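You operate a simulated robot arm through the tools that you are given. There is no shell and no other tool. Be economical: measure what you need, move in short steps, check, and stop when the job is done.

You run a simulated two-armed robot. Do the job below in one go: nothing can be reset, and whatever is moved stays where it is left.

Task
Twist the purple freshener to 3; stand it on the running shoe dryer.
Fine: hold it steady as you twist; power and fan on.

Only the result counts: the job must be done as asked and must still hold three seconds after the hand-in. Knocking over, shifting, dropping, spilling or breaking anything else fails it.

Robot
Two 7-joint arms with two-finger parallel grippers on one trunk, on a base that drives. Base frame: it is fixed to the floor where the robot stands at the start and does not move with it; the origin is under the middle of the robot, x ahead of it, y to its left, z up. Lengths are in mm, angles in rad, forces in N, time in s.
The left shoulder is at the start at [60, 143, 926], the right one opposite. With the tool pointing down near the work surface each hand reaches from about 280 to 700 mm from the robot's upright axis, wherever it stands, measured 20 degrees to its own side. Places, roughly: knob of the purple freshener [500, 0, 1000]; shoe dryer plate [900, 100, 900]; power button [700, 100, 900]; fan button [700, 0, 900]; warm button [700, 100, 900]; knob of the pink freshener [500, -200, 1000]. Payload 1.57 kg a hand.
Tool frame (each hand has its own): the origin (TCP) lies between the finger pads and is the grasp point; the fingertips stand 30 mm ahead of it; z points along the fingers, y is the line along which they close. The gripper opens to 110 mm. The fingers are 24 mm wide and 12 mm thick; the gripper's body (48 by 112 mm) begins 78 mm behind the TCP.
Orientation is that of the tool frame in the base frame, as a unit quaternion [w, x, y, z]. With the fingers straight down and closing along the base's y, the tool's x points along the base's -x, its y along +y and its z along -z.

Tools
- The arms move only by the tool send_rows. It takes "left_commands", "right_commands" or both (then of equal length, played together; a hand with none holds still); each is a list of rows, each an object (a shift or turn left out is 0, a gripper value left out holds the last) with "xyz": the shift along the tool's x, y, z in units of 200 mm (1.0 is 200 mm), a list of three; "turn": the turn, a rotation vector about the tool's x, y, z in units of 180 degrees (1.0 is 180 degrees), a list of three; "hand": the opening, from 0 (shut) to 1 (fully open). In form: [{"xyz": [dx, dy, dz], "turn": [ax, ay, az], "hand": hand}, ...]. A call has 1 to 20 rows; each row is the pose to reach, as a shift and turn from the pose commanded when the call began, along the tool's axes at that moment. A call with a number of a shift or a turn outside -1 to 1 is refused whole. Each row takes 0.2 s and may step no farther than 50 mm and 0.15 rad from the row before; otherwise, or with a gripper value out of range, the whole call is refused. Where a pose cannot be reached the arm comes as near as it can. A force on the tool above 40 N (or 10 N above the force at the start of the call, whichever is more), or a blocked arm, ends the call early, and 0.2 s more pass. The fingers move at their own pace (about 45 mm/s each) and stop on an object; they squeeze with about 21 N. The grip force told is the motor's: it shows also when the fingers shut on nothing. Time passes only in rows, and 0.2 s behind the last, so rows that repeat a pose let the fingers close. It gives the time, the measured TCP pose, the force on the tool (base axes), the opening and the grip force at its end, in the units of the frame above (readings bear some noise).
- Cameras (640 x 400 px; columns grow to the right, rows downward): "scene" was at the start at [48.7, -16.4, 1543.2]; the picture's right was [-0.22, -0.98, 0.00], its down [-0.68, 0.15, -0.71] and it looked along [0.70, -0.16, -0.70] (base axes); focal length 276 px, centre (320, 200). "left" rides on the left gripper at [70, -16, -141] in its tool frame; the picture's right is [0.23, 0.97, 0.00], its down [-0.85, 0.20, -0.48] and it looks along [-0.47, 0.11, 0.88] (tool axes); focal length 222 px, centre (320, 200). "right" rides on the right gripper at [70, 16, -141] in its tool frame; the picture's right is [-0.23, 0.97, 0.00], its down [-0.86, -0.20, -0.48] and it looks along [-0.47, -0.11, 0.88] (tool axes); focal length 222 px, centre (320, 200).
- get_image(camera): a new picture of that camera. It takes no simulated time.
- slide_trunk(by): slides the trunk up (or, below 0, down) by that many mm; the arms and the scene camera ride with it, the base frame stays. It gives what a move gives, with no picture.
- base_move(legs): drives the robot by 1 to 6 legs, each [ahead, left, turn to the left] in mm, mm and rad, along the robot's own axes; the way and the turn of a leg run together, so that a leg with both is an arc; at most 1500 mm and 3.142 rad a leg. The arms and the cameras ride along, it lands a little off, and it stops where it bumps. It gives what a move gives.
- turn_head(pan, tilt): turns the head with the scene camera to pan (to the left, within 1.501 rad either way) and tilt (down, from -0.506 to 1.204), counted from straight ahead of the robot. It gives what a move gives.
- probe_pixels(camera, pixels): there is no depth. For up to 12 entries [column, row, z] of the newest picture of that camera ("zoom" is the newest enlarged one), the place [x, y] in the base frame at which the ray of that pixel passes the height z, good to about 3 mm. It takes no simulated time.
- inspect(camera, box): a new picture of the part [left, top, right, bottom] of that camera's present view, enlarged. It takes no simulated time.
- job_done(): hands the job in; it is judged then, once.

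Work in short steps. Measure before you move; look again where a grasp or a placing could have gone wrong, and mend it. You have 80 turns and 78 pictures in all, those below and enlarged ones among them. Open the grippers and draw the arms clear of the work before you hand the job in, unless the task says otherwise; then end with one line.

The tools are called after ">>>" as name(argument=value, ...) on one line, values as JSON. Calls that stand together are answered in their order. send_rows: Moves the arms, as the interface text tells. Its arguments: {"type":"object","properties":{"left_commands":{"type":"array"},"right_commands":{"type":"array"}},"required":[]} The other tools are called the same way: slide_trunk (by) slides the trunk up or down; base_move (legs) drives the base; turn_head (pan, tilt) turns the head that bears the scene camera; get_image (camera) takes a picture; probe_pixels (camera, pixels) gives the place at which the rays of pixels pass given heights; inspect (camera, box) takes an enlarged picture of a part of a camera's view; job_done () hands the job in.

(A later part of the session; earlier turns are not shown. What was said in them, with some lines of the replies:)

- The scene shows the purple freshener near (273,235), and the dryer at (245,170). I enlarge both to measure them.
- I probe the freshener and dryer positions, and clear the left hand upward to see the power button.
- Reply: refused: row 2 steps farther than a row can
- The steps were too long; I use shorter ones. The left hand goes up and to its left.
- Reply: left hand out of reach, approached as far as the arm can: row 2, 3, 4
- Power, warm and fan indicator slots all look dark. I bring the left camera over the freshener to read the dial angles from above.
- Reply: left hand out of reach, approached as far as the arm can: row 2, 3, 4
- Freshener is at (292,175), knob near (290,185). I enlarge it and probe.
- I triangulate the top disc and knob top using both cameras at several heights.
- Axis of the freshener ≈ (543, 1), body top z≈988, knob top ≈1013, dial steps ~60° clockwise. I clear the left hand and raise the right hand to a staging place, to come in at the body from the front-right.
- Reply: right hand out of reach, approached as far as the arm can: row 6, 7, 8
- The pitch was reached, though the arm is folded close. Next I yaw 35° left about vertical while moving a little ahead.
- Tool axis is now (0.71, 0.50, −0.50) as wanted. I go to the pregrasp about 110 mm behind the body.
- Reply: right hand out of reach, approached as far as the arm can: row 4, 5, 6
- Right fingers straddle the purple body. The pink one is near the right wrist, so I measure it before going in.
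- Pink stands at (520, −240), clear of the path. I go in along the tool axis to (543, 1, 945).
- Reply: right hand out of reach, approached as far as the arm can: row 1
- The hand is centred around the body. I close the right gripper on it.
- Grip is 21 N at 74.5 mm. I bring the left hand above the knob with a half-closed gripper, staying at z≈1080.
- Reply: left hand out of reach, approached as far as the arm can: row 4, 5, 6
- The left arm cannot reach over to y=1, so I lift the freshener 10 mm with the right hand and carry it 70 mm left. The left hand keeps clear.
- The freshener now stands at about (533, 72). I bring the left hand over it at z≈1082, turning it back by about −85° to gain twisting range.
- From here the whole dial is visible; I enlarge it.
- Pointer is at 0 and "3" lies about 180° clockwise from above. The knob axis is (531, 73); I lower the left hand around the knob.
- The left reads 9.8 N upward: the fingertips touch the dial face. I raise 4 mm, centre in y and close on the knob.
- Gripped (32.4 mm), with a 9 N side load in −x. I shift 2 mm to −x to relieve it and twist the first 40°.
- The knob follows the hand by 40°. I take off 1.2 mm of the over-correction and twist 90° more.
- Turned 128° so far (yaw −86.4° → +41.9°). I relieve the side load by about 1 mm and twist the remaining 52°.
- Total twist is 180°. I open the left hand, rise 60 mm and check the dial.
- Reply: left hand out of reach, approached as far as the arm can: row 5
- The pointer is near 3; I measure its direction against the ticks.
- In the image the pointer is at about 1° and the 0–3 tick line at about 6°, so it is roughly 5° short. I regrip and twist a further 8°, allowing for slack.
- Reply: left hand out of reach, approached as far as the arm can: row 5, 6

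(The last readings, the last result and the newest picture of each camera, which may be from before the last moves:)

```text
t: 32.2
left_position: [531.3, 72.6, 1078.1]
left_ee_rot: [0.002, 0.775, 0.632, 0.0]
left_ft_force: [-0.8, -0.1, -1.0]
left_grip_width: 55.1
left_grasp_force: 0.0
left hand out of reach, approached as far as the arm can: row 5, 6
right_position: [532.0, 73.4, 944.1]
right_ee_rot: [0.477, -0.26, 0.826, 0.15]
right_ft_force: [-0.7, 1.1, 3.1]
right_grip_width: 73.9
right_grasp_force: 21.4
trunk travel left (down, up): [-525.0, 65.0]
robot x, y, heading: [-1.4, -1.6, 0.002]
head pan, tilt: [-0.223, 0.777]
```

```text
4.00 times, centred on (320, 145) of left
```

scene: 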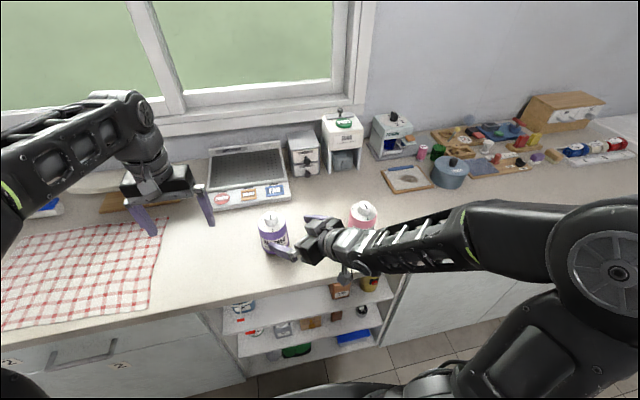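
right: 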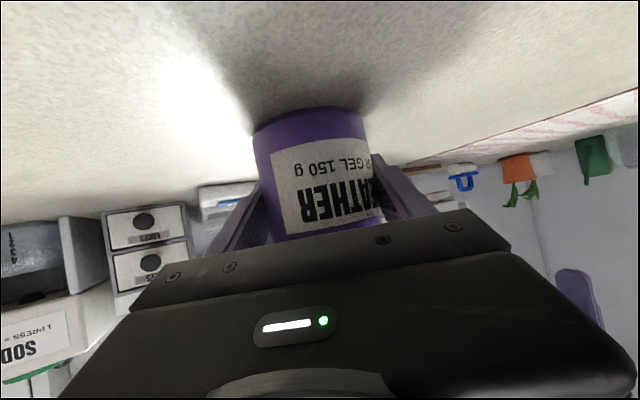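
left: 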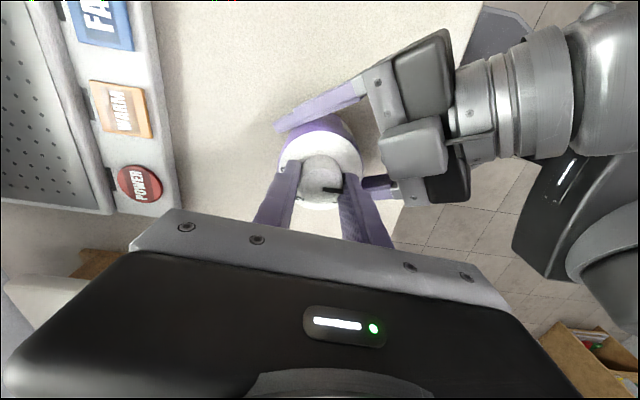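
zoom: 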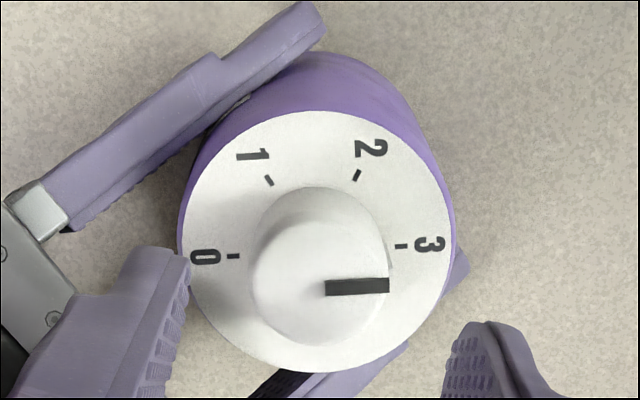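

Now the 0–3 line is at −3.7° and the pointer at −3°: aligned with 3. I move the left hand away to the left and turn it back, then look at the dryer.

>>> send_rows(left_commands=[{"xyz": [0.2, -0.05, 0], "turn": [0, 0, -0.045]}, {"xyz": [0.4, -0.1, 0], "turn": [0, 0, -0.09]}, {"xyz": [0.6, -0.1, 0], "turn": [0, 0, -0.135]}, {"xyz": [0.7, -0.1, 0], "turn": [0, 0, -0.18]}, {"xyz": [0.8, -0.1, 0], "turn": [0, 0, -0.225]}, {"xyz": [0.8, -0.1, 0], "turn": [0, 0, -0.27]}, {"xyz": [0.8, -0.1, 0], "turn": [0, 0, -0.315]}, {"xyz": [0.8, -0.1, 0], "turn": [0, 0, -0.36]}, {"xyz": [0.8, -0.1, 0], "turn": [0, 0, -0.405]}, {"xyz": [0.8, -0.1, 0], "turn": [0, 0, -0.45]}, {"xyz": [0.8, -0.1, 0], "turn": [0, 0, -0.495]}, {"xyz": [0.8, -0.1, 0], "turn": [0, 0, -0.54]}, {"xyz": [0.8, -0.1, 0], "turn": [0, 0, -0.565]}])

>>> get_image(camera="left")

>>> inspect(camera="scene", box=[180, 130, 340, 230])

```text
t: 35.0
left_position: [545.8, 233.1, 1076.7]
left_ee_rot: [0.0, -0.001, 1.0, 0.0]
left_ft_force: [-0.1, 0.3, -0.3]
left_grip_width: 55.0
left_grasp_force: 0.0
right_position: [531.6, 72.4, 945.2]
right_ee_rot: [0.477, -0.26, 0.826, 0.15]
right_ft_force: [1.5, -2.7, 3.9]
right_grip_width: 74.0
right_grasp_force: 20.8
trunk travel left (down, up): [-525.0, 65.0]
robot x, y, heading: [-2.6, 0.7, 0.004]
head pan, tilt: [-0.223, 0.777]
```

```text
40 pictures are left
```

left: 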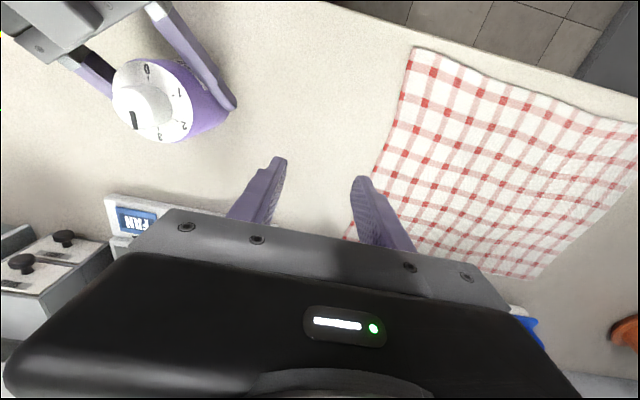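

```text
4.00 times, centred on (260, 180) of scene
```

zoom: 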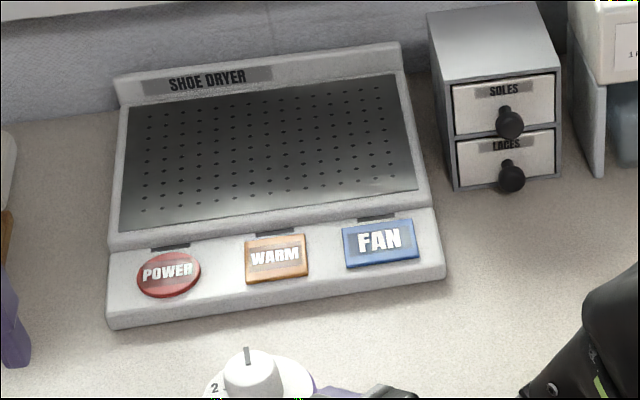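

>>> probe_pixels(camera="zoom", pixels=[[120, 230, 940], [417, 190, 940], [397, 75, 940], [128, 107, 940], [168, 274, 930], [380, 243, 930], [270, 150, 940], [108, 328, 900], [446, 278, 900], [270, 150, 960], [275, 257, 930]])

>>> turn_head(pan=0.1, tilt=0.6)

>>> get_image(camera="scene")

```text
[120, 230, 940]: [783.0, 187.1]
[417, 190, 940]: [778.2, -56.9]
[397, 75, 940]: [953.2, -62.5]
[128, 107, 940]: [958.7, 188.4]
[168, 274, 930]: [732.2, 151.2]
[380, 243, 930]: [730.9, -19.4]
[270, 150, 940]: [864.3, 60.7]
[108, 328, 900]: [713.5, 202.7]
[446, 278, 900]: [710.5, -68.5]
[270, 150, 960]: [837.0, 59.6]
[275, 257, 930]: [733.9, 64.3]
```

```text
t: 35.8
left_position: [545.1, 232.0, 1076.9]
left_ee_rot: [0.0, 0.0, 1.0, -0.001]
left_ft_force: [0.4, -0.4, 1.0]
left_grip_width: 55.0
left_grasp_force: 0.2
right_position: [533.0, 72.7, 944.8]
right_ee_rot: [0.477, -0.26, 0.826, 0.151]
right_ft_force: [-0.2, -1.8, 4.8]
right_grip_width: 73.8
right_grasp_force: 21.1
trunk travel left (down, up): [-525.0, 65.0]
robot x, y, heading: [-0.7, -0.5, -0.001]
head pan, tilt: [0.099, 0.6]
```

```text
38 pictures are left
```

scene: 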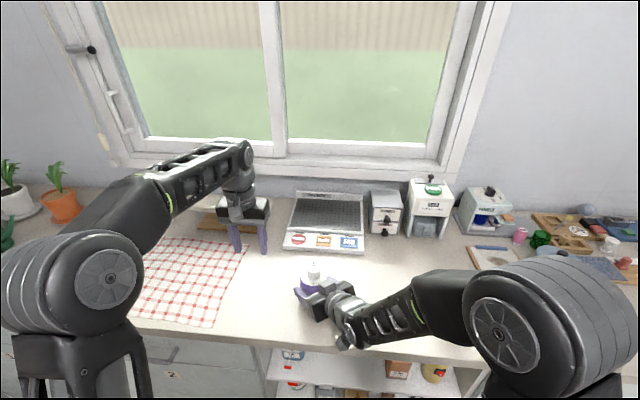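

Dryer: buttons at x≈732 (power y≈151, fan y≈−19), plate x 783–955. It needs a closer stand. First I lift the freshener 80 mm with the right hand.

>>> send_rows(right_commands=[{"xyz": [-0.06, 0, -0.035]}, {"xyz": [-0.14, 0, -0.08]}, {"xyz": [-0.22, 0, -0.127]}, {"xyz": [-0.3, 0, -0.173]}, {"xyz": [-0.346, 0, -0.2]}, {"xyz": [-0.346, 0, -0.2]}])

>>> base_move(legs=[[60, 0, 0]])

>>> get_image(camera="left")

```text
t: 37.2
left_position: [545.9, 233.7, 1075.5]
left_ee_rot: [0.0, 0.0, 1.0, 0.0]
left_ft_force: [-0.1, 0.9, 0.5]
left_grip_width: 55.0
left_grasp_force: 0.0
right_position: [531.4, 71.9, 1023.9]
right_ee_rot: [0.476, -0.261, 0.826, 0.151]
right_ft_force: [-0.7, 0.4, -3.2]
right_grip_width: 74.0
right_grasp_force: 20.8
trunk travel left (down, up): [-525.0, 65.0]
robot x, y, heading: [2.3, 2.7, 0.005]
head pan, tilt: [0.099, 0.6]
```

```text
t: 38.2
left_position: [606.5, 234.0, 1074.1]
left_ee_rot: [-0.001, 0.0, 1.0, -0.001]
left_ft_force: [0.4, -0.3, -0.2]
left_grip_width: 55.1
left_grasp_force: 0.0
right_position: [593.1, 71.8, 1024.0]
right_ee_rot: [0.475, -0.261, 0.827, 0.151]
right_ft_force: [0.6, -0.6, -2.7]
right_grip_width: 73.8
right_grasp_force: 20.7
trunk travel left (down, up): [-525.0, 65.0]
robot x, y, heading: [63.3, -0.0, 0.0]
head pan, tilt: [0.099, 0.6]
```

```text
37 pictures are left
```

left: 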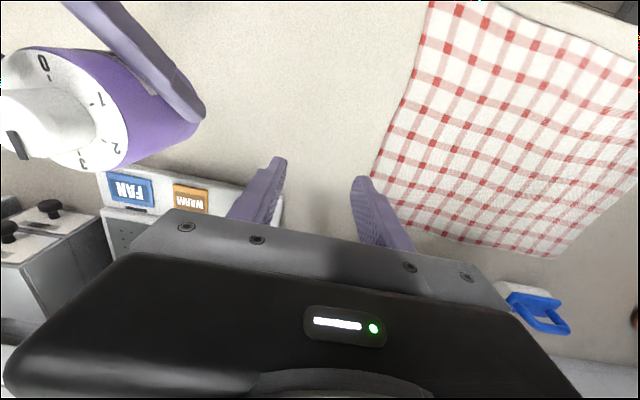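

Drove 60 mm cleanly. I go 40 mm more.

>>> base_move(legs=[[40, 0, 0]])

>>> get_image(camera="scene")

>>> get_image(camera="right")

```text
t: 39.1
left_position: [645.6, 233.4, 1074.6]
left_ee_rot: [-0.001, -0.001, 1.0, -0.001]
left_ft_force: [0.7, -0.1, 0.3]
left_grip_width: 55.0
left_grasp_force: 0.1
right_position: [633.7, 73.8, 1024.2]
right_ee_rot: [0.475, -0.26, 0.827, 0.15]
right_ft_force: [-0.2, -0.9, -3.3]
right_grip_width: 73.8
right_grasp_force: 20.9
trunk travel left (down, up): [-525.0, 65.0]
robot x, y, heading: [100.5, -1.9, 0.002]
head pan, tilt: [0.099, 0.6]
```

```text
36 pictures are left
```

scene: 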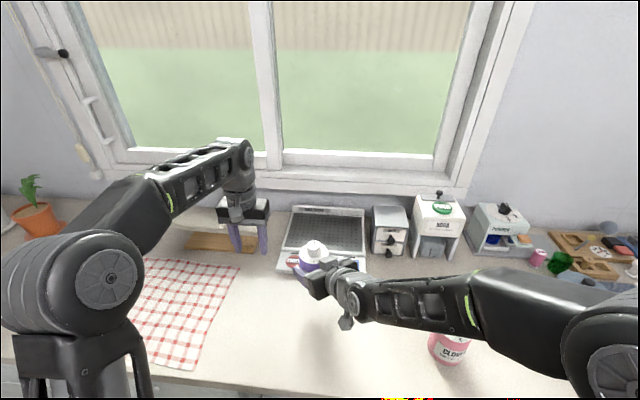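

```text
35 pictures are left
```

right: 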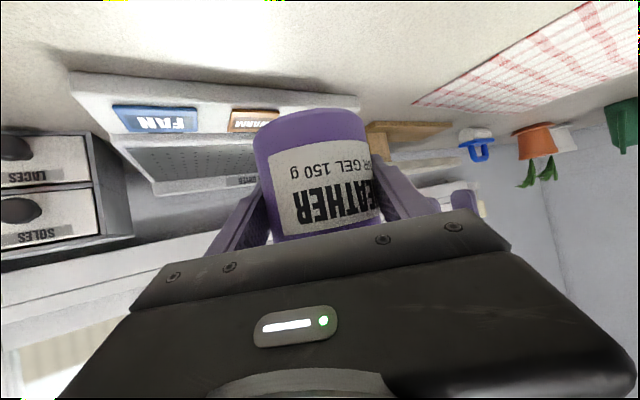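

I triangulate the plate height from the new scene view and the right camera.

>>> inspect(camera="scene", box=[265, 195, 385, 290])

```text
4.21 times, centred on (325, 242) of scene
```

zoom: 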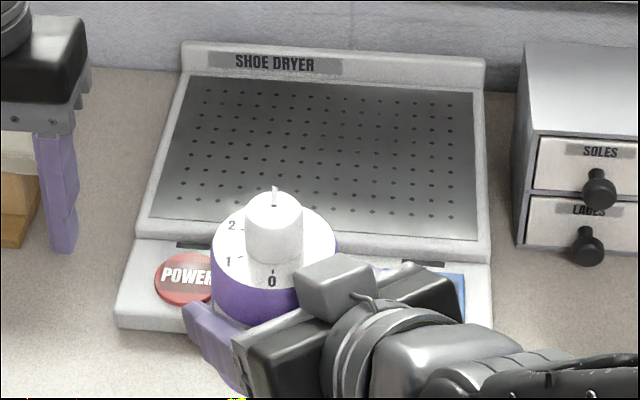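

>>> probe_pixels(camera="zoom", pixels=[[478, 240, 920], [478, 240, 940], [478, 240, 960], [472, 93, 920], [472, 93, 940], [472, 93, 960], [150, 217, 920], [150, 217, 940], [150, 217, 960], [190, 77, 940], [185, 280, 930], [116, 330, 900]])

>>> inspect(camera="right", box=[60, 60, 280, 200])

```text
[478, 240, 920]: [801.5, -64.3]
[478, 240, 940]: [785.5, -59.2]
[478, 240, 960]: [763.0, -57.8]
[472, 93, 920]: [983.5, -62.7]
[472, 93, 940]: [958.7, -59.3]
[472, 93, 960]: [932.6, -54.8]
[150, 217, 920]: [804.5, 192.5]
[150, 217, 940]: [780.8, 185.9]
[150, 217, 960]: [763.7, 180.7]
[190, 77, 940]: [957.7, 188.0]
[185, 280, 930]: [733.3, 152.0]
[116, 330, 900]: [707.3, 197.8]
```

```text
2.86 times, centred on (170, 130) of right
```

zoom: 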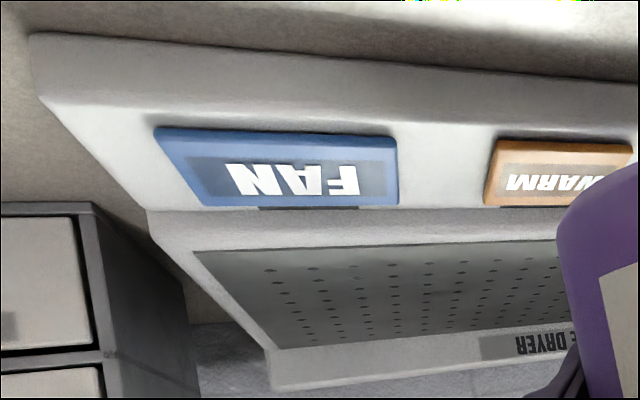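

>>> probe_pixels(camera="zoom", pixels=[[193, 250, 920], [193, 250, 930], [193, 250, 940], [193, 250, 950], [270, 347, 930], [270, 347, 940], [270, 347, 950], [270, 347, 960], [275, 168, 920], [275, 168, 930], [555, 240, 940], [30, 40, 910]])

```text
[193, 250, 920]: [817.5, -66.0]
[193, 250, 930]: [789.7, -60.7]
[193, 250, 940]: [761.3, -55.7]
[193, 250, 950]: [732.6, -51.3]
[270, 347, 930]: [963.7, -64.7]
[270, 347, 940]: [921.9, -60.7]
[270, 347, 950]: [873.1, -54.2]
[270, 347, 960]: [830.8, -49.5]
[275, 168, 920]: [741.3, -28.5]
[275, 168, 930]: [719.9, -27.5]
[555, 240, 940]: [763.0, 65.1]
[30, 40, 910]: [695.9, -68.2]
```

Plate is flat at z≈929, x 793–970, y −62…190. I carry the freshener to above (850, 30).

>>> send_rows(right_commands=[{"xyz": [-0.03, -0.07, 0.06]}, {"xyz": [-0.08, -0.19, 0.16]}, {"xyz": [-0.13, -0.31, 0.263]}, {"xyz": [-0.18, -0.43, 0.364]}, {"xyz": [-0.23, -0.55, 0.466]}, {"xyz": [-0.28, -0.67, 0.567]}, {"xyz": [-0.32, -0.76, 0.644]}, {"xyz": [-0.336, -0.801, 0.679]}, {"xyz": [-0.336, -0.801, 0.679]}])

>>> get_image(camera="scene")

```text
t: 41.1
left_position: [645.0, 234.2, 1075.8]
left_ee_rot: [0.0, -0.001, 1.0, 0.0]
left_ft_force: [-0.2, 0.1, 0.2]
left_grip_width: 55.1
left_grasp_force: 0.1
right_position: [847.7, 27.6, 1014.6]
right_ee_rot: [0.476, -0.261, 0.826, 0.151]
right_ft_force: [-0.8, -0.1, -2.2]
right_grip_width: 74.0
right_grasp_force: 21.1
trunk travel left (down, up): [-525.0, 65.0]
robot x, y, heading: [96.5, 0.6, 0.003]
head pan, tilt: [0.099, 0.6]
```

```text
32 pictures are left
```

scene: 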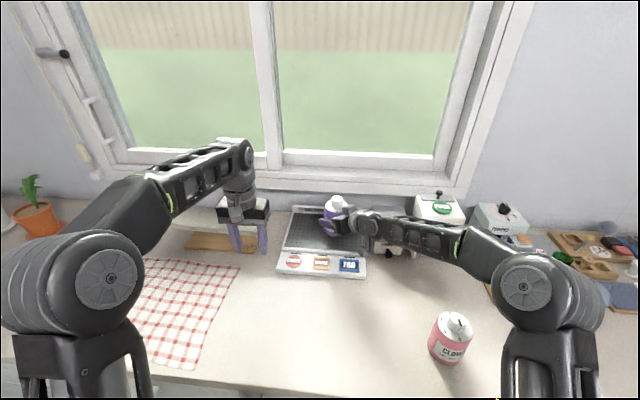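

Reached (848, 28, 1015). The forearm is visually over the drawer box, so I check clearance before lowering.

>>> inspect(camera="scene", box=[270, 180, 480, 290])

>>> get_image(camera="right")

```text
3.05 times, centred on (375, 235) of scene
```

zoom: 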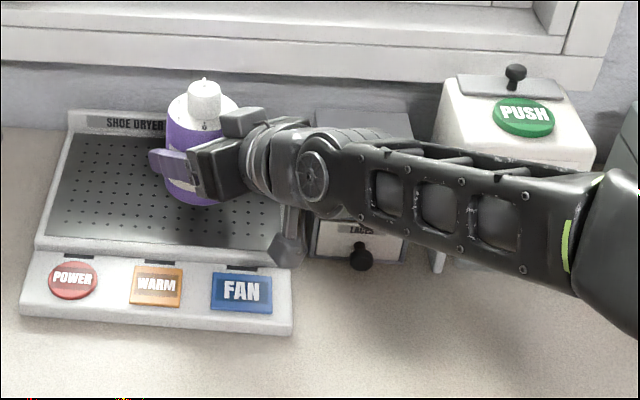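

```text
30 pictures are left
```

right: 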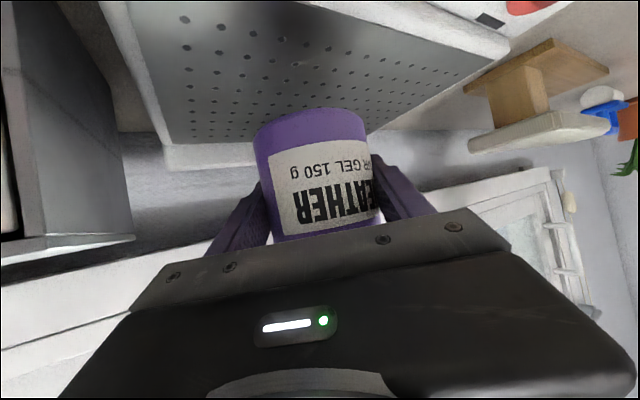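

The arm stays in front of the drawer box (x≈820) and is clear. I lower to just above contact.

>>> send_rows(right_commands=[{"xyz": [0.04, 0, 0.023]}, {"xyz": [0.085, 0, 0.05]}, {"xyz": [0.12, 0, 0.07]}, {"xyz": [0.145, 0, 0.084]}, {"xyz": [0.158, 0, 0.091]}, {"xyz": [0.158, 0, 0.091]}])

>>> inspect(camera="scene", box=[280, 180, 400, 260])

```text
t: 42.5
left_position: [645.2, 233.6, 1076.2]
left_ee_rot: [0.0, -0.001, 1.0, -0.001]
left_ft_force: [-0.2, 0.0, 0.2]
left_grip_width: 55.2
left_grasp_force: 0.1
right_position: [846.6, 27.5, 977.2]
right_ee_rot: [0.476, -0.26, 0.827, 0.15]
right_ft_force: [-0.1, -0.6, -2.0]
right_grip_width: 73.5
right_grasp_force: 21.0
trunk travel left (down, up): [-525.0, 65.0]
robot x, y, heading: [99.8, -0.5, -0.002]
head pan, tilt: [0.099, 0.6]
```

```text
5.00 times, centred on (340, 220) of scene
```

zoom: 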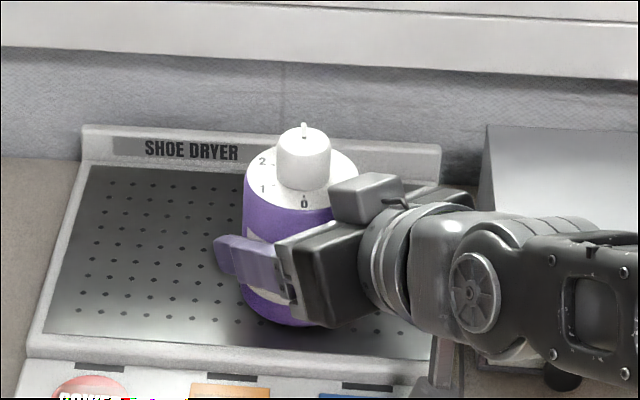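

Still carrying weight (−2 N), so no contact yet. I lower 3 mm more.

>>> send_rows(right_commands=[{"xyz": [0.006, 0, 0.0035]}, {"xyz": [0.013, 0, 0.0075]}, {"xyz": [0.013, 0, 0.0075]}])

```text
t: 43.3
left_position: [645.5, 234.5, 1076.5]
left_ee_rot: [0.0, -0.001, 1.0, -0.002]
left_ft_force: [-0.6, -0.1, 0.2]
left_grip_width: 55.0
left_grasp_force: 0.0
right_position: [847.4, 27.4, 975.7]
right_ee_rot: [0.476, -0.26, 0.827, 0.151]
right_ft_force: [-0.3, 0.4, -1.9]
right_grip_width: 73.8
right_grasp_force: 21.3
trunk travel left (down, up): [-525.0, 65.0]
robot x, y, heading: [100.8, 0.3, 0.002]
head pan, tilt: [0.099, 0.6]
```

>>> send_rows(right_commands=[{"xyz": [0.005, 0, 0.003]}, {"xyz": [0.009, 0, 0.005]}, {"xyz": [0.009, 0, 0.005]}])

```text
t: 44.1
left_position: [644.5, 234.2, 1075.8]
left_ee_rot: [0.001, 0.0, 1.0, -0.001]
left_ft_force: [0.4, 0.3, -0.5]
left_grip_width: 55.1
left_grasp_force: 0.1
right_position: [847.5, 26.6, 975.5]
right_ee_rot: [0.476, -0.261, 0.826, 0.15]
right_ft_force: [2.0, -0.6, 4.0]
right_grip_width: 73.7
right_grasp_force: 20.9
trunk travel left (down, up): [-525.0, 65.0]
robot x, y, heading: [102.1, -0.5, -0.002]
head pan, tilt: [0.099, 0.6]
```

Contact shows (+4 N, z stopped). I open the right hand and draw back along its axis.

>>> send_rows(right_commands=[{"hand": 0.75}, {"hand": 0.9}, {"hand": 1.0}, {"hand": 1.0}, {"xyz": [0, 0, -0.08]}, {"xyz": [0, 0, -0.2]}, {"xyz": [0, 0, -0.36]}, {"xyz": [0, 0, -0.52]}, {"xyz": [0, 0, -0.68]}, {"xyz": [0, 0, -0.8]}, {"xyz": [0, 0, -0.8]}])

>>> get_image(camera="scene")

>>> inspect(camera="scene", box=[270, 190, 390, 280])

```text
t: 46.5
left_position: [644.3, 233.4, 1075.9]
left_ee_rot: [0.0, -0.001, 1.0, -0.001]
left_ft_force: [-0.6, -0.2, 0.1]
left_grip_width: 55.2
left_grasp_force: 0.0
right_position: [734.4, -51.9, 1054.9]
right_ee_rot: [0.476, -0.261, 0.826, 0.15]
right_ft_force: [0.1, -0.2, 0.0]
right_grip_width: 110.1
right_grasp_force: 0.0
trunk travel left (down, up): [-525.0, 65.0]
robot x, y, heading: [99.5, -1.2, 0.001]
head pan, tilt: [0.099, 0.6]
```

```text
28 pictures are left
```

scene: 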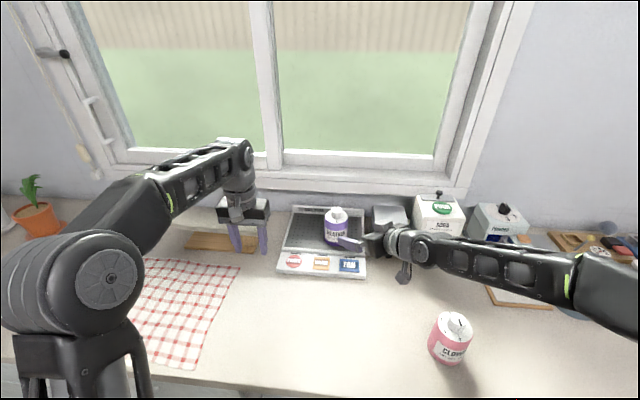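

```text
4.44 times, centred on (330, 235) of scene
```

zoom: 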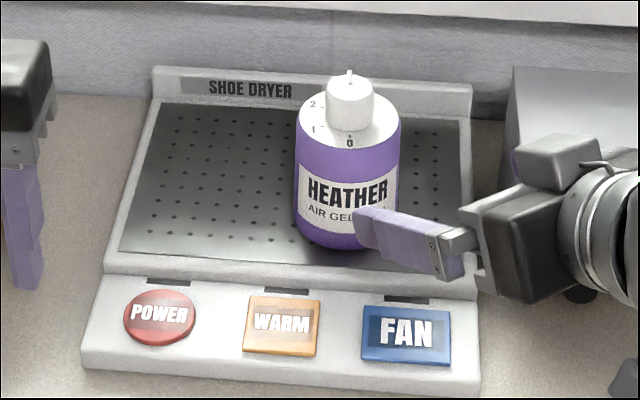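

The freshener stands on the plate. I measure the power and fan button centres.

>>> probe_pixels(camera="zoom", pixels=[[160, 316, 922], [407, 334, 922], [122, 318, 922], [195, 316, 922], [362, 334, 922], [450, 334, 922], [407, 308, 922], [407, 362, 922]])

>>> send_rows(left_commands=[{"xyz": [-0.1, -0.1, 0.05], "hand": 0}, {"xyz": [-0.2, -0.2, 0.1]}, {"xyz": [-0.3, -0.3, 0.2]}, {"xyz": [-0.4, -0.4, 0.3]}, {"xyz": [-0.46, -0.41, 0.4]}, {"xyz": [-0.46, -0.41, 0.45]}, {"xyz": [-0.46, -0.41, 0.45]}])

>>> get_image(camera="left")

>>> inspect(camera="scene", box=[230, 190, 390, 290])

```text
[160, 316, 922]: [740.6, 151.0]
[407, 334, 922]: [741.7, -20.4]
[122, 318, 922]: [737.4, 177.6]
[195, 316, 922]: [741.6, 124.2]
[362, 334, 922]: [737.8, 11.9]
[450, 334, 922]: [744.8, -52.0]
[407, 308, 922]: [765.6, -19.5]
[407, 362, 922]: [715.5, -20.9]
```

```text
t: 48.1
left_position: [736.7, 152.1, 986.3]
left_ee_rot: [0.0, -0.001, 1.0, -0.001]
left_ft_force: [-0.1, -0.2, -0.5]
left_grip_width: 0.2
left_grasp_force: 20.7
right_position: [734.2, -50.8, 1053.8]
right_ee_rot: [0.476, -0.26, 0.826, 0.151]
right_ft_force: [-0.1, 0.0, -0.4]
right_grip_width: 110.0
right_grasp_force: 0.0
trunk travel left (down, up): [-525.0, 65.0]
robot x, y, heading: [100.9, -0.8, 0.006]
head pan, tilt: [0.099, 0.6]
```

```text
26 pictures are left
```

left: 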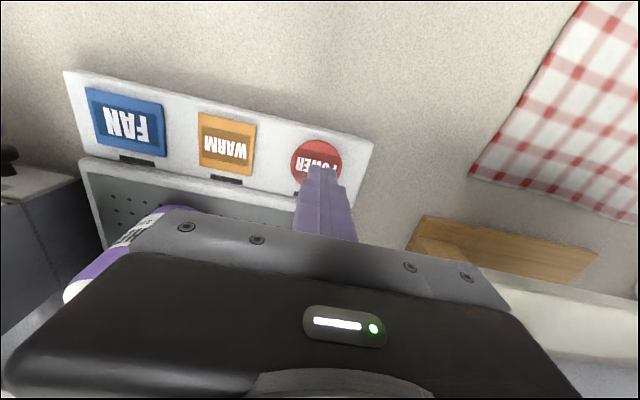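

```text
4.00 times, centred on (310, 240) of scene
```

zoom: 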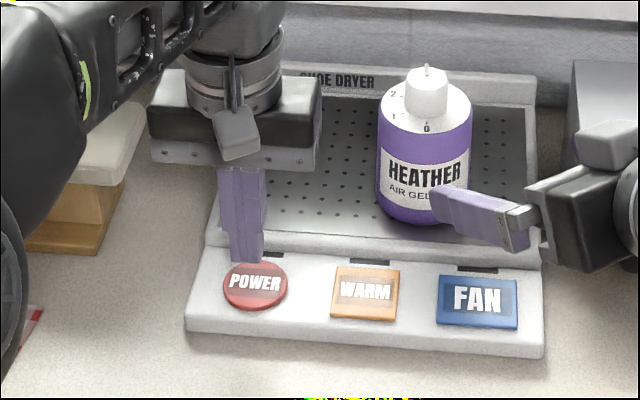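

The closed left fingertips are over the power button. I press down in small steps.

>>> send_rows(left_commands=[{"xyz": [-0.01, 0, 0.07]}, {"xyz": [-0.01, 0, 0.12]}, {"xyz": [-0.01, 0, 0.14]}, {"xyz": [-0.01, 0, 0.155]}, {"xyz": [-0.01, 0, 0.165]}])

>>> inspect(camera="left", box=[60, 60, 400, 250])

```text
t: 49.3
left_position: [738.6, 152.3, 954.2]
left_ee_rot: [0.0, -0.001, 1.0, -0.001]
left_ft_force: [-0.1, -0.4, 0.7]
left_grip_width: 0.1
left_grasp_force: 21.1
right_position: [734.5, -52.3, 1056.0]
right_ee_rot: [0.476, -0.261, 0.826, 0.151]
right_ft_force: [-0.1, 0.3, 0.0]
right_grip_width: 110.1
right_grasp_force: 0.1
trunk travel left (down, up): [-525.0, 65.0]
robot x, y, heading: [100.9, 2.7, 0.004]
head pan, tilt: [0.099, 0.6]
```

```text
1.88 times, centred on (230, 155) of left
```

zoom: 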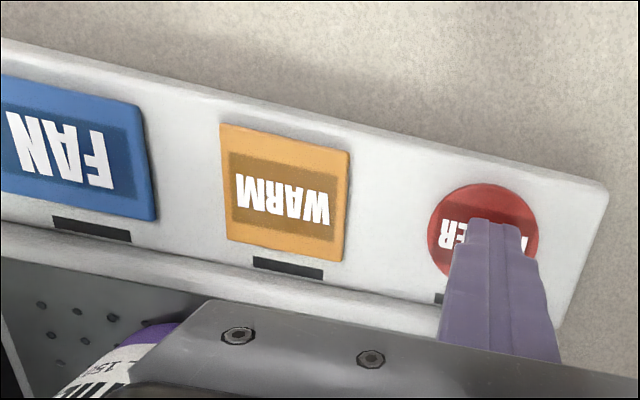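

No contact yet at tip z≈924. I keep pressing in 2 mm steps.

>>> send_rows(left_commands=[{"xyz": [0, 0, 0.01]}, {"xyz": [0, 0, 0.02]}, {"xyz": [0, 0, 0.03]}, {"xyz": [0, 0, 0.03]}])

>>> inspect(camera="left", box=[60, 60, 400, 250])

```text
t: 50.3
left_position: [737.9, 152.0, 950.8]
left_ee_rot: [0.004, -0.001, 1.0, -0.002]
left_ft_force: [5.3, 3.1, 29.6]
left_grip_width: 0.0
left_grasp_force: 21.0
right_position: [732.4, -51.8, 1056.1]
right_ee_rot: [0.477, -0.261, 0.826, 0.151]
right_ft_force: [0.6, -0.5, -0.1]
right_grip_width: 110.1
right_grasp_force: 0.1
trunk travel left (down, up): [-525.0, 65.0]
robot x, y, heading: [101.4, 0.8, -0.001]
head pan, tilt: [0.099, 0.6]
```

```text
1.88 times, centred on (230, 155) of left
```

zoom: 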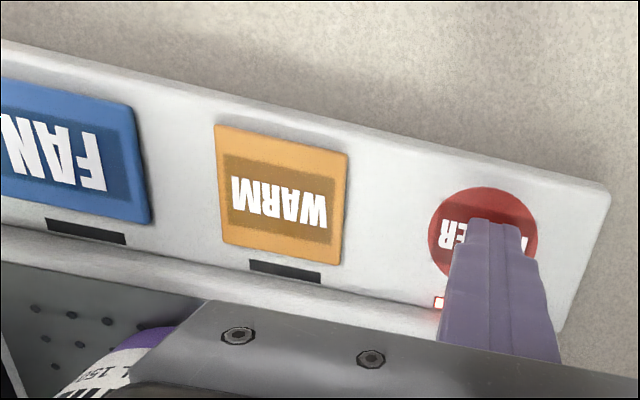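

The red power light is lit. I lift the left hand away, and close and steepen the right hand for the fan button.

>>> send_rows(left_commands=[{"xyz": [0, 0, -0.1]}, {"xyz": [0, 0, -0.25]}, {"xyz": [0.1, 0.05, -0.45]}, {"xyz": [0.25, 0.15, -0.5]}, {"xyz": [0.4, 0.3, -0.5]}, {"xyz": [0.4, 0.3, -0.5]}], right_commands=[{"turn": [0, 0.04, 0], "hand": 0}, {"turn": [0, 0.08, 0]}, {"turn": [0, 0.12, 0]}, {"turn": [0, 0.16, 0]}, {"turn": [0, 0.2, 0]}, {"turn": [0, 0.222, 0]}])

>>> inspect(camera="scene", box=[250, 190, 410, 290])

>>> get_image(camera="right")

```text
t: 51.7
left_position: [659.8, 210.8, 1045.7]
left_ee_rot: [0.0, 0.001, 1.0, 0.0]
left_ft_force: [-0.1, 0.1, 0.2]
left_grip_width: 0.0
left_grasp_force: 20.8
left hand out of reach, approached as far as the arm can: row 3
right_position: [733.2, -50.7, 1053.5]
right_ee_rot: [0.165, -0.296, 0.939, 0.052]
right_ft_force: [-0.1, 1.0, 0.0]
right_grip_width: 0.1
right_grasp_force: 7.7
trunk travel left (down, up): [-525.0, 65.0]
robot x, y, heading: [98.5, -3.9, 0.004]
head pan, tilt: [0.099, 0.6]
```

```text
4.00 times, centred on (330, 240) of scene
```

zoom: 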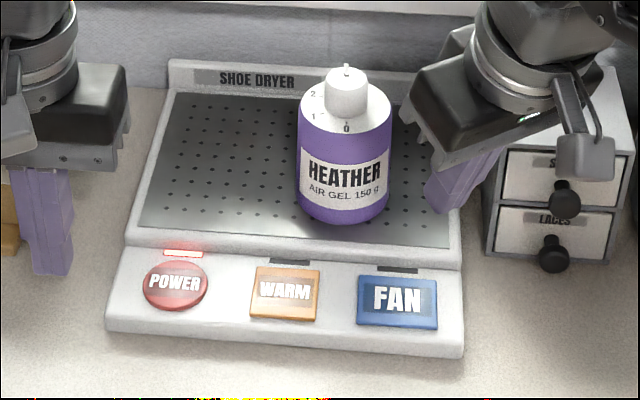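

```text
21 pictures are left
```

right: 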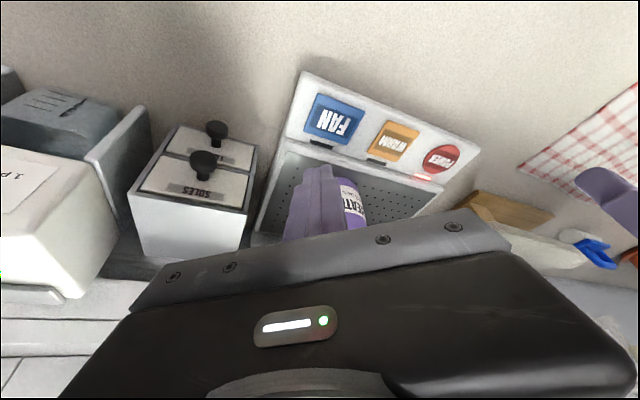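

Fan button is at (742, −20). I bring the closed right fingertips to just above it.

>>> send_rows(right_commands=[{"xyz": [0.034, 0.098, 0.1]}, {"xyz": [0.068, 0.098, 0.2]}, {"xyz": [0.068, 0.098, 0.3]}, {"xyz": [0.068, 0.098, 0.39]}, {"xyz": [0.068, 0.098, 0.39]}])

>>> inspect(camera="scene", box=[250, 190, 410, 290])

>>> get_image(camera="right")

```text
t: 52.9
left_position: [659.9, 209.7, 1048.0]
left_ee_rot: [0.0, -0.001, 1.0, -0.001]
left_ft_force: [-0.5, -0.6, 0.9]
left_grip_width: 0.0
left_grasp_force: 20.8
right_position: [734.1, -28.4, 976.1]
right_ee_rot: [0.165, -0.296, 0.939, 0.053]
right_ft_force: [-0.6, 0.2, -0.5]
right_grip_width: 0.0
right_grasp_force: 21.1
trunk travel left (down, up): [-525.0, 65.0]
robot x, y, heading: [104.6, 1.1, 0.002]
head pan, tilt: [0.099, 0.6]
```

```text
4.00 times, centred on (330, 240) of scene
```

zoom: 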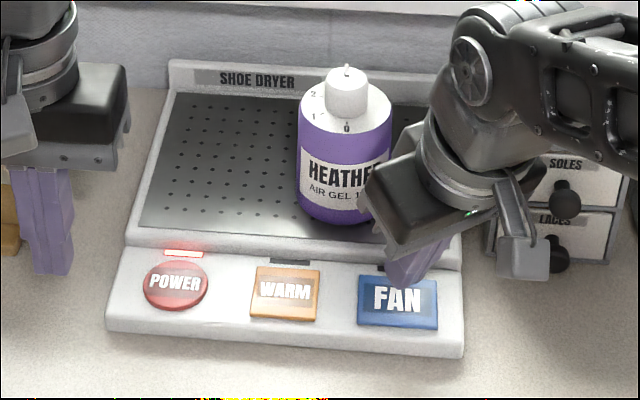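

```text
19 pictures are left
```

right: 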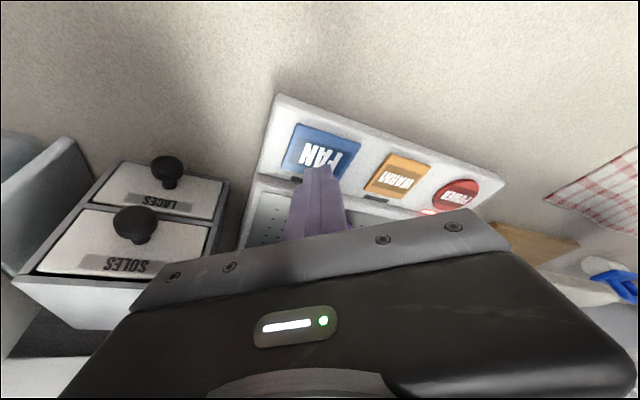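

The fingertips hover over FAN. I press straight down.

>>> send_rows(right_commands=[{"xyz": [0.014, 0, 0.038]}, {"xyz": [0.027, 0, 0.075]}, {"xyz": [0.034, 0, 0.094]}, {"xyz": [0.037, 0, 0.103]}, {"xyz": [0.041, 0, 0.113]}, {"xyz": [0.041, 0, 0.113]}])

>>> inspect(camera="right", box=[230, 80, 520, 250])

```text
t: 54.3
left_position: [659.0, 209.9, 1048.1]
left_ee_rot: [0.0, 0.0, 1.0, -0.001]
left_ft_force: [-0.2, -0.7, 0.1]
left_grip_width: 0.0
left_grasp_force: 20.8
right_position: [733.5, -28.9, 953.4]
right_ee_rot: [0.167, -0.296, 0.939, 0.052]
right_ft_force: [0.2, -0.9, 9.0]
right_grip_width: 0.1
right_grasp_force: 21.9
trunk travel left (down, up): [-525.0, 65.0]
robot x, y, heading: [98.5, -1.5, 0.004]
head pan, tilt: [0.099, 0.6]
```

```text
2.21 times, centred on (375, 165) of right
```

zoom: 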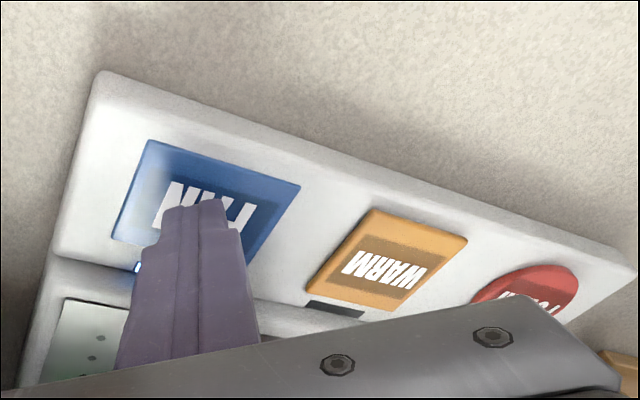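

A blue light shows by the fan. I lift the right hand straight up, draw it back and open both hands.

>>> send_rows(right_commands=[{"xyz": [-0.034, 0, -0.094]}, {"xyz": [-0.09, 0, -0.25]}, {"xyz": [-0.04, -0.1, -0.42]}, {"xyz": [0.1, -0.25, -0.5]}, {"xyz": [0.25, -0.4, -0.5]}, {"xyz": [0.35, -0.5, -0.5], "hand": 1.0}, {"xyz": [0.35, -0.5, -0.5]}, {"xyz": [0.35, -0.5, -0.5]}], left_commands=[{"xyz": [0, 0.1, 0]}, {"xyz": [0, 0.2, 0]}, {"xyz": [0.1, 0.2, 0]}, {"xyz": [0.2, 0.2, 0]}, {"xyz": [0.3, 0.2, 0], "hand": 1.0}, {"xyz": [0.3, 0.2, 0]}, {"xyz": [0.3, 0.2, 0]}, {"xyz": [0.3, 0.2, 0]}])

>>> get_image(camera="scene")

>>> inspect(camera="scene", box=[265, 190, 385, 285])

```text
t: 56.1
left_position: [598.1, 251.0, 1046.9]
left_ee_rot: [0.0, -0.001, 1.0, -0.001]
left_ft_force: [-0.5, -0.1, -0.3]
left_grip_width: 86.0
left_grasp_force: 0.0
right_position: [709.5, -170.3, 1022.5]
right_ee_rot: [0.166, -0.296, 0.939, 0.053]
right_ft_force: [0.1, 0.6, 0.1]
right_grip_width: 68.2
right_grasp_force: 0.1
trunk travel left (down, up): [-525.0, 65.0]
robot x, y, heading: [99.0, -2.5, -0.005]
head pan, tilt: [0.099, 0.6]
```

```text
17 pictures are left
```

scene: 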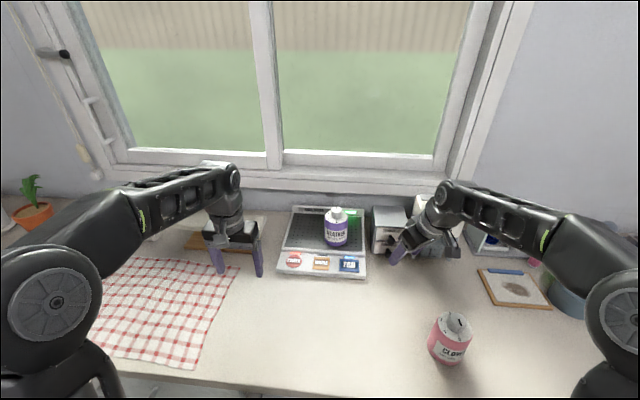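

```text
4.21 times, centred on (325, 238) of scene
```

zoom: 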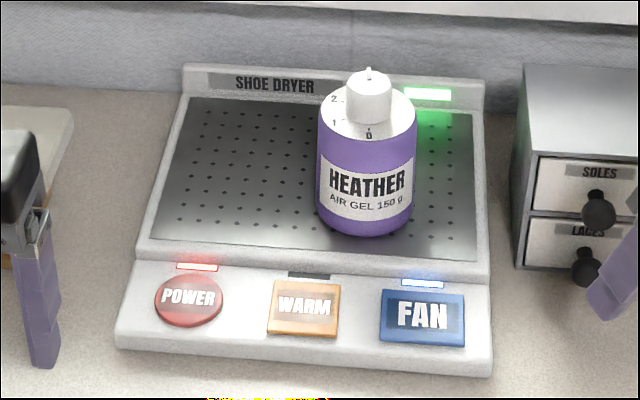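

Power, fan and the green running lamp are lit, warm is off, and the freshener stands. I draw the right hand a bit farther back and up, then hand in.

>>> send_rows(right_commands=[{"xyz": [0.06, 0.07, -0.08]}, {"xyz": [0.13, 0.14, -0.16]}, {"xyz": [0.22, 0.2, -0.25]}, {"xyz": [0.25, 0.23, -0.3]}, {"xyz": [0.25, 0.23, -0.3]}, {"xyz": [0.25, 0.23, -0.3]}])

>>> get_image(camera="scene")

```text
t: 57.5
left_position: [597.7, 250.1, 1046.8]
left_ee_rot: [0.0, 0.0, 1.0, 0.0]
left_ft_force: [-0.8, 0.0, -0.4]
left_grip_width: 110.1
left_grasp_force: 0.1
right_position: [627.7, -167.6, 1061.7]
right_ee_rot: [0.165, -0.296, 0.939, 0.052]
right_ft_force: [-0.4, -0.2, 0.1]
right_grip_width: 110.1
right_grasp_force: 0.0
trunk travel left (down, up): [-525.0, 65.0]
robot x, y, heading: [98.4, 1.8, 0.006]
head pan, tilt: [0.099, 0.6]
```

```text
15 pictures are left
```

scene: 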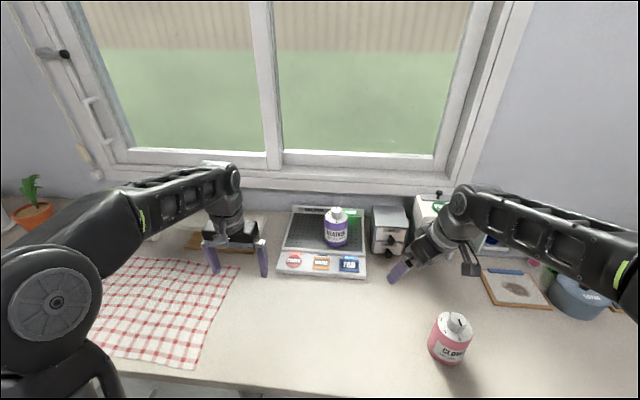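

All is in place and both hands are clear and open. I hand in.

>>> job_done()

```text
The job is handed in.
```

The purple freshener is set to 3 and stands upright on the shoe dryer plate, with the power, fan and green running lights lit and warm left off. I have not seen the judge's result.
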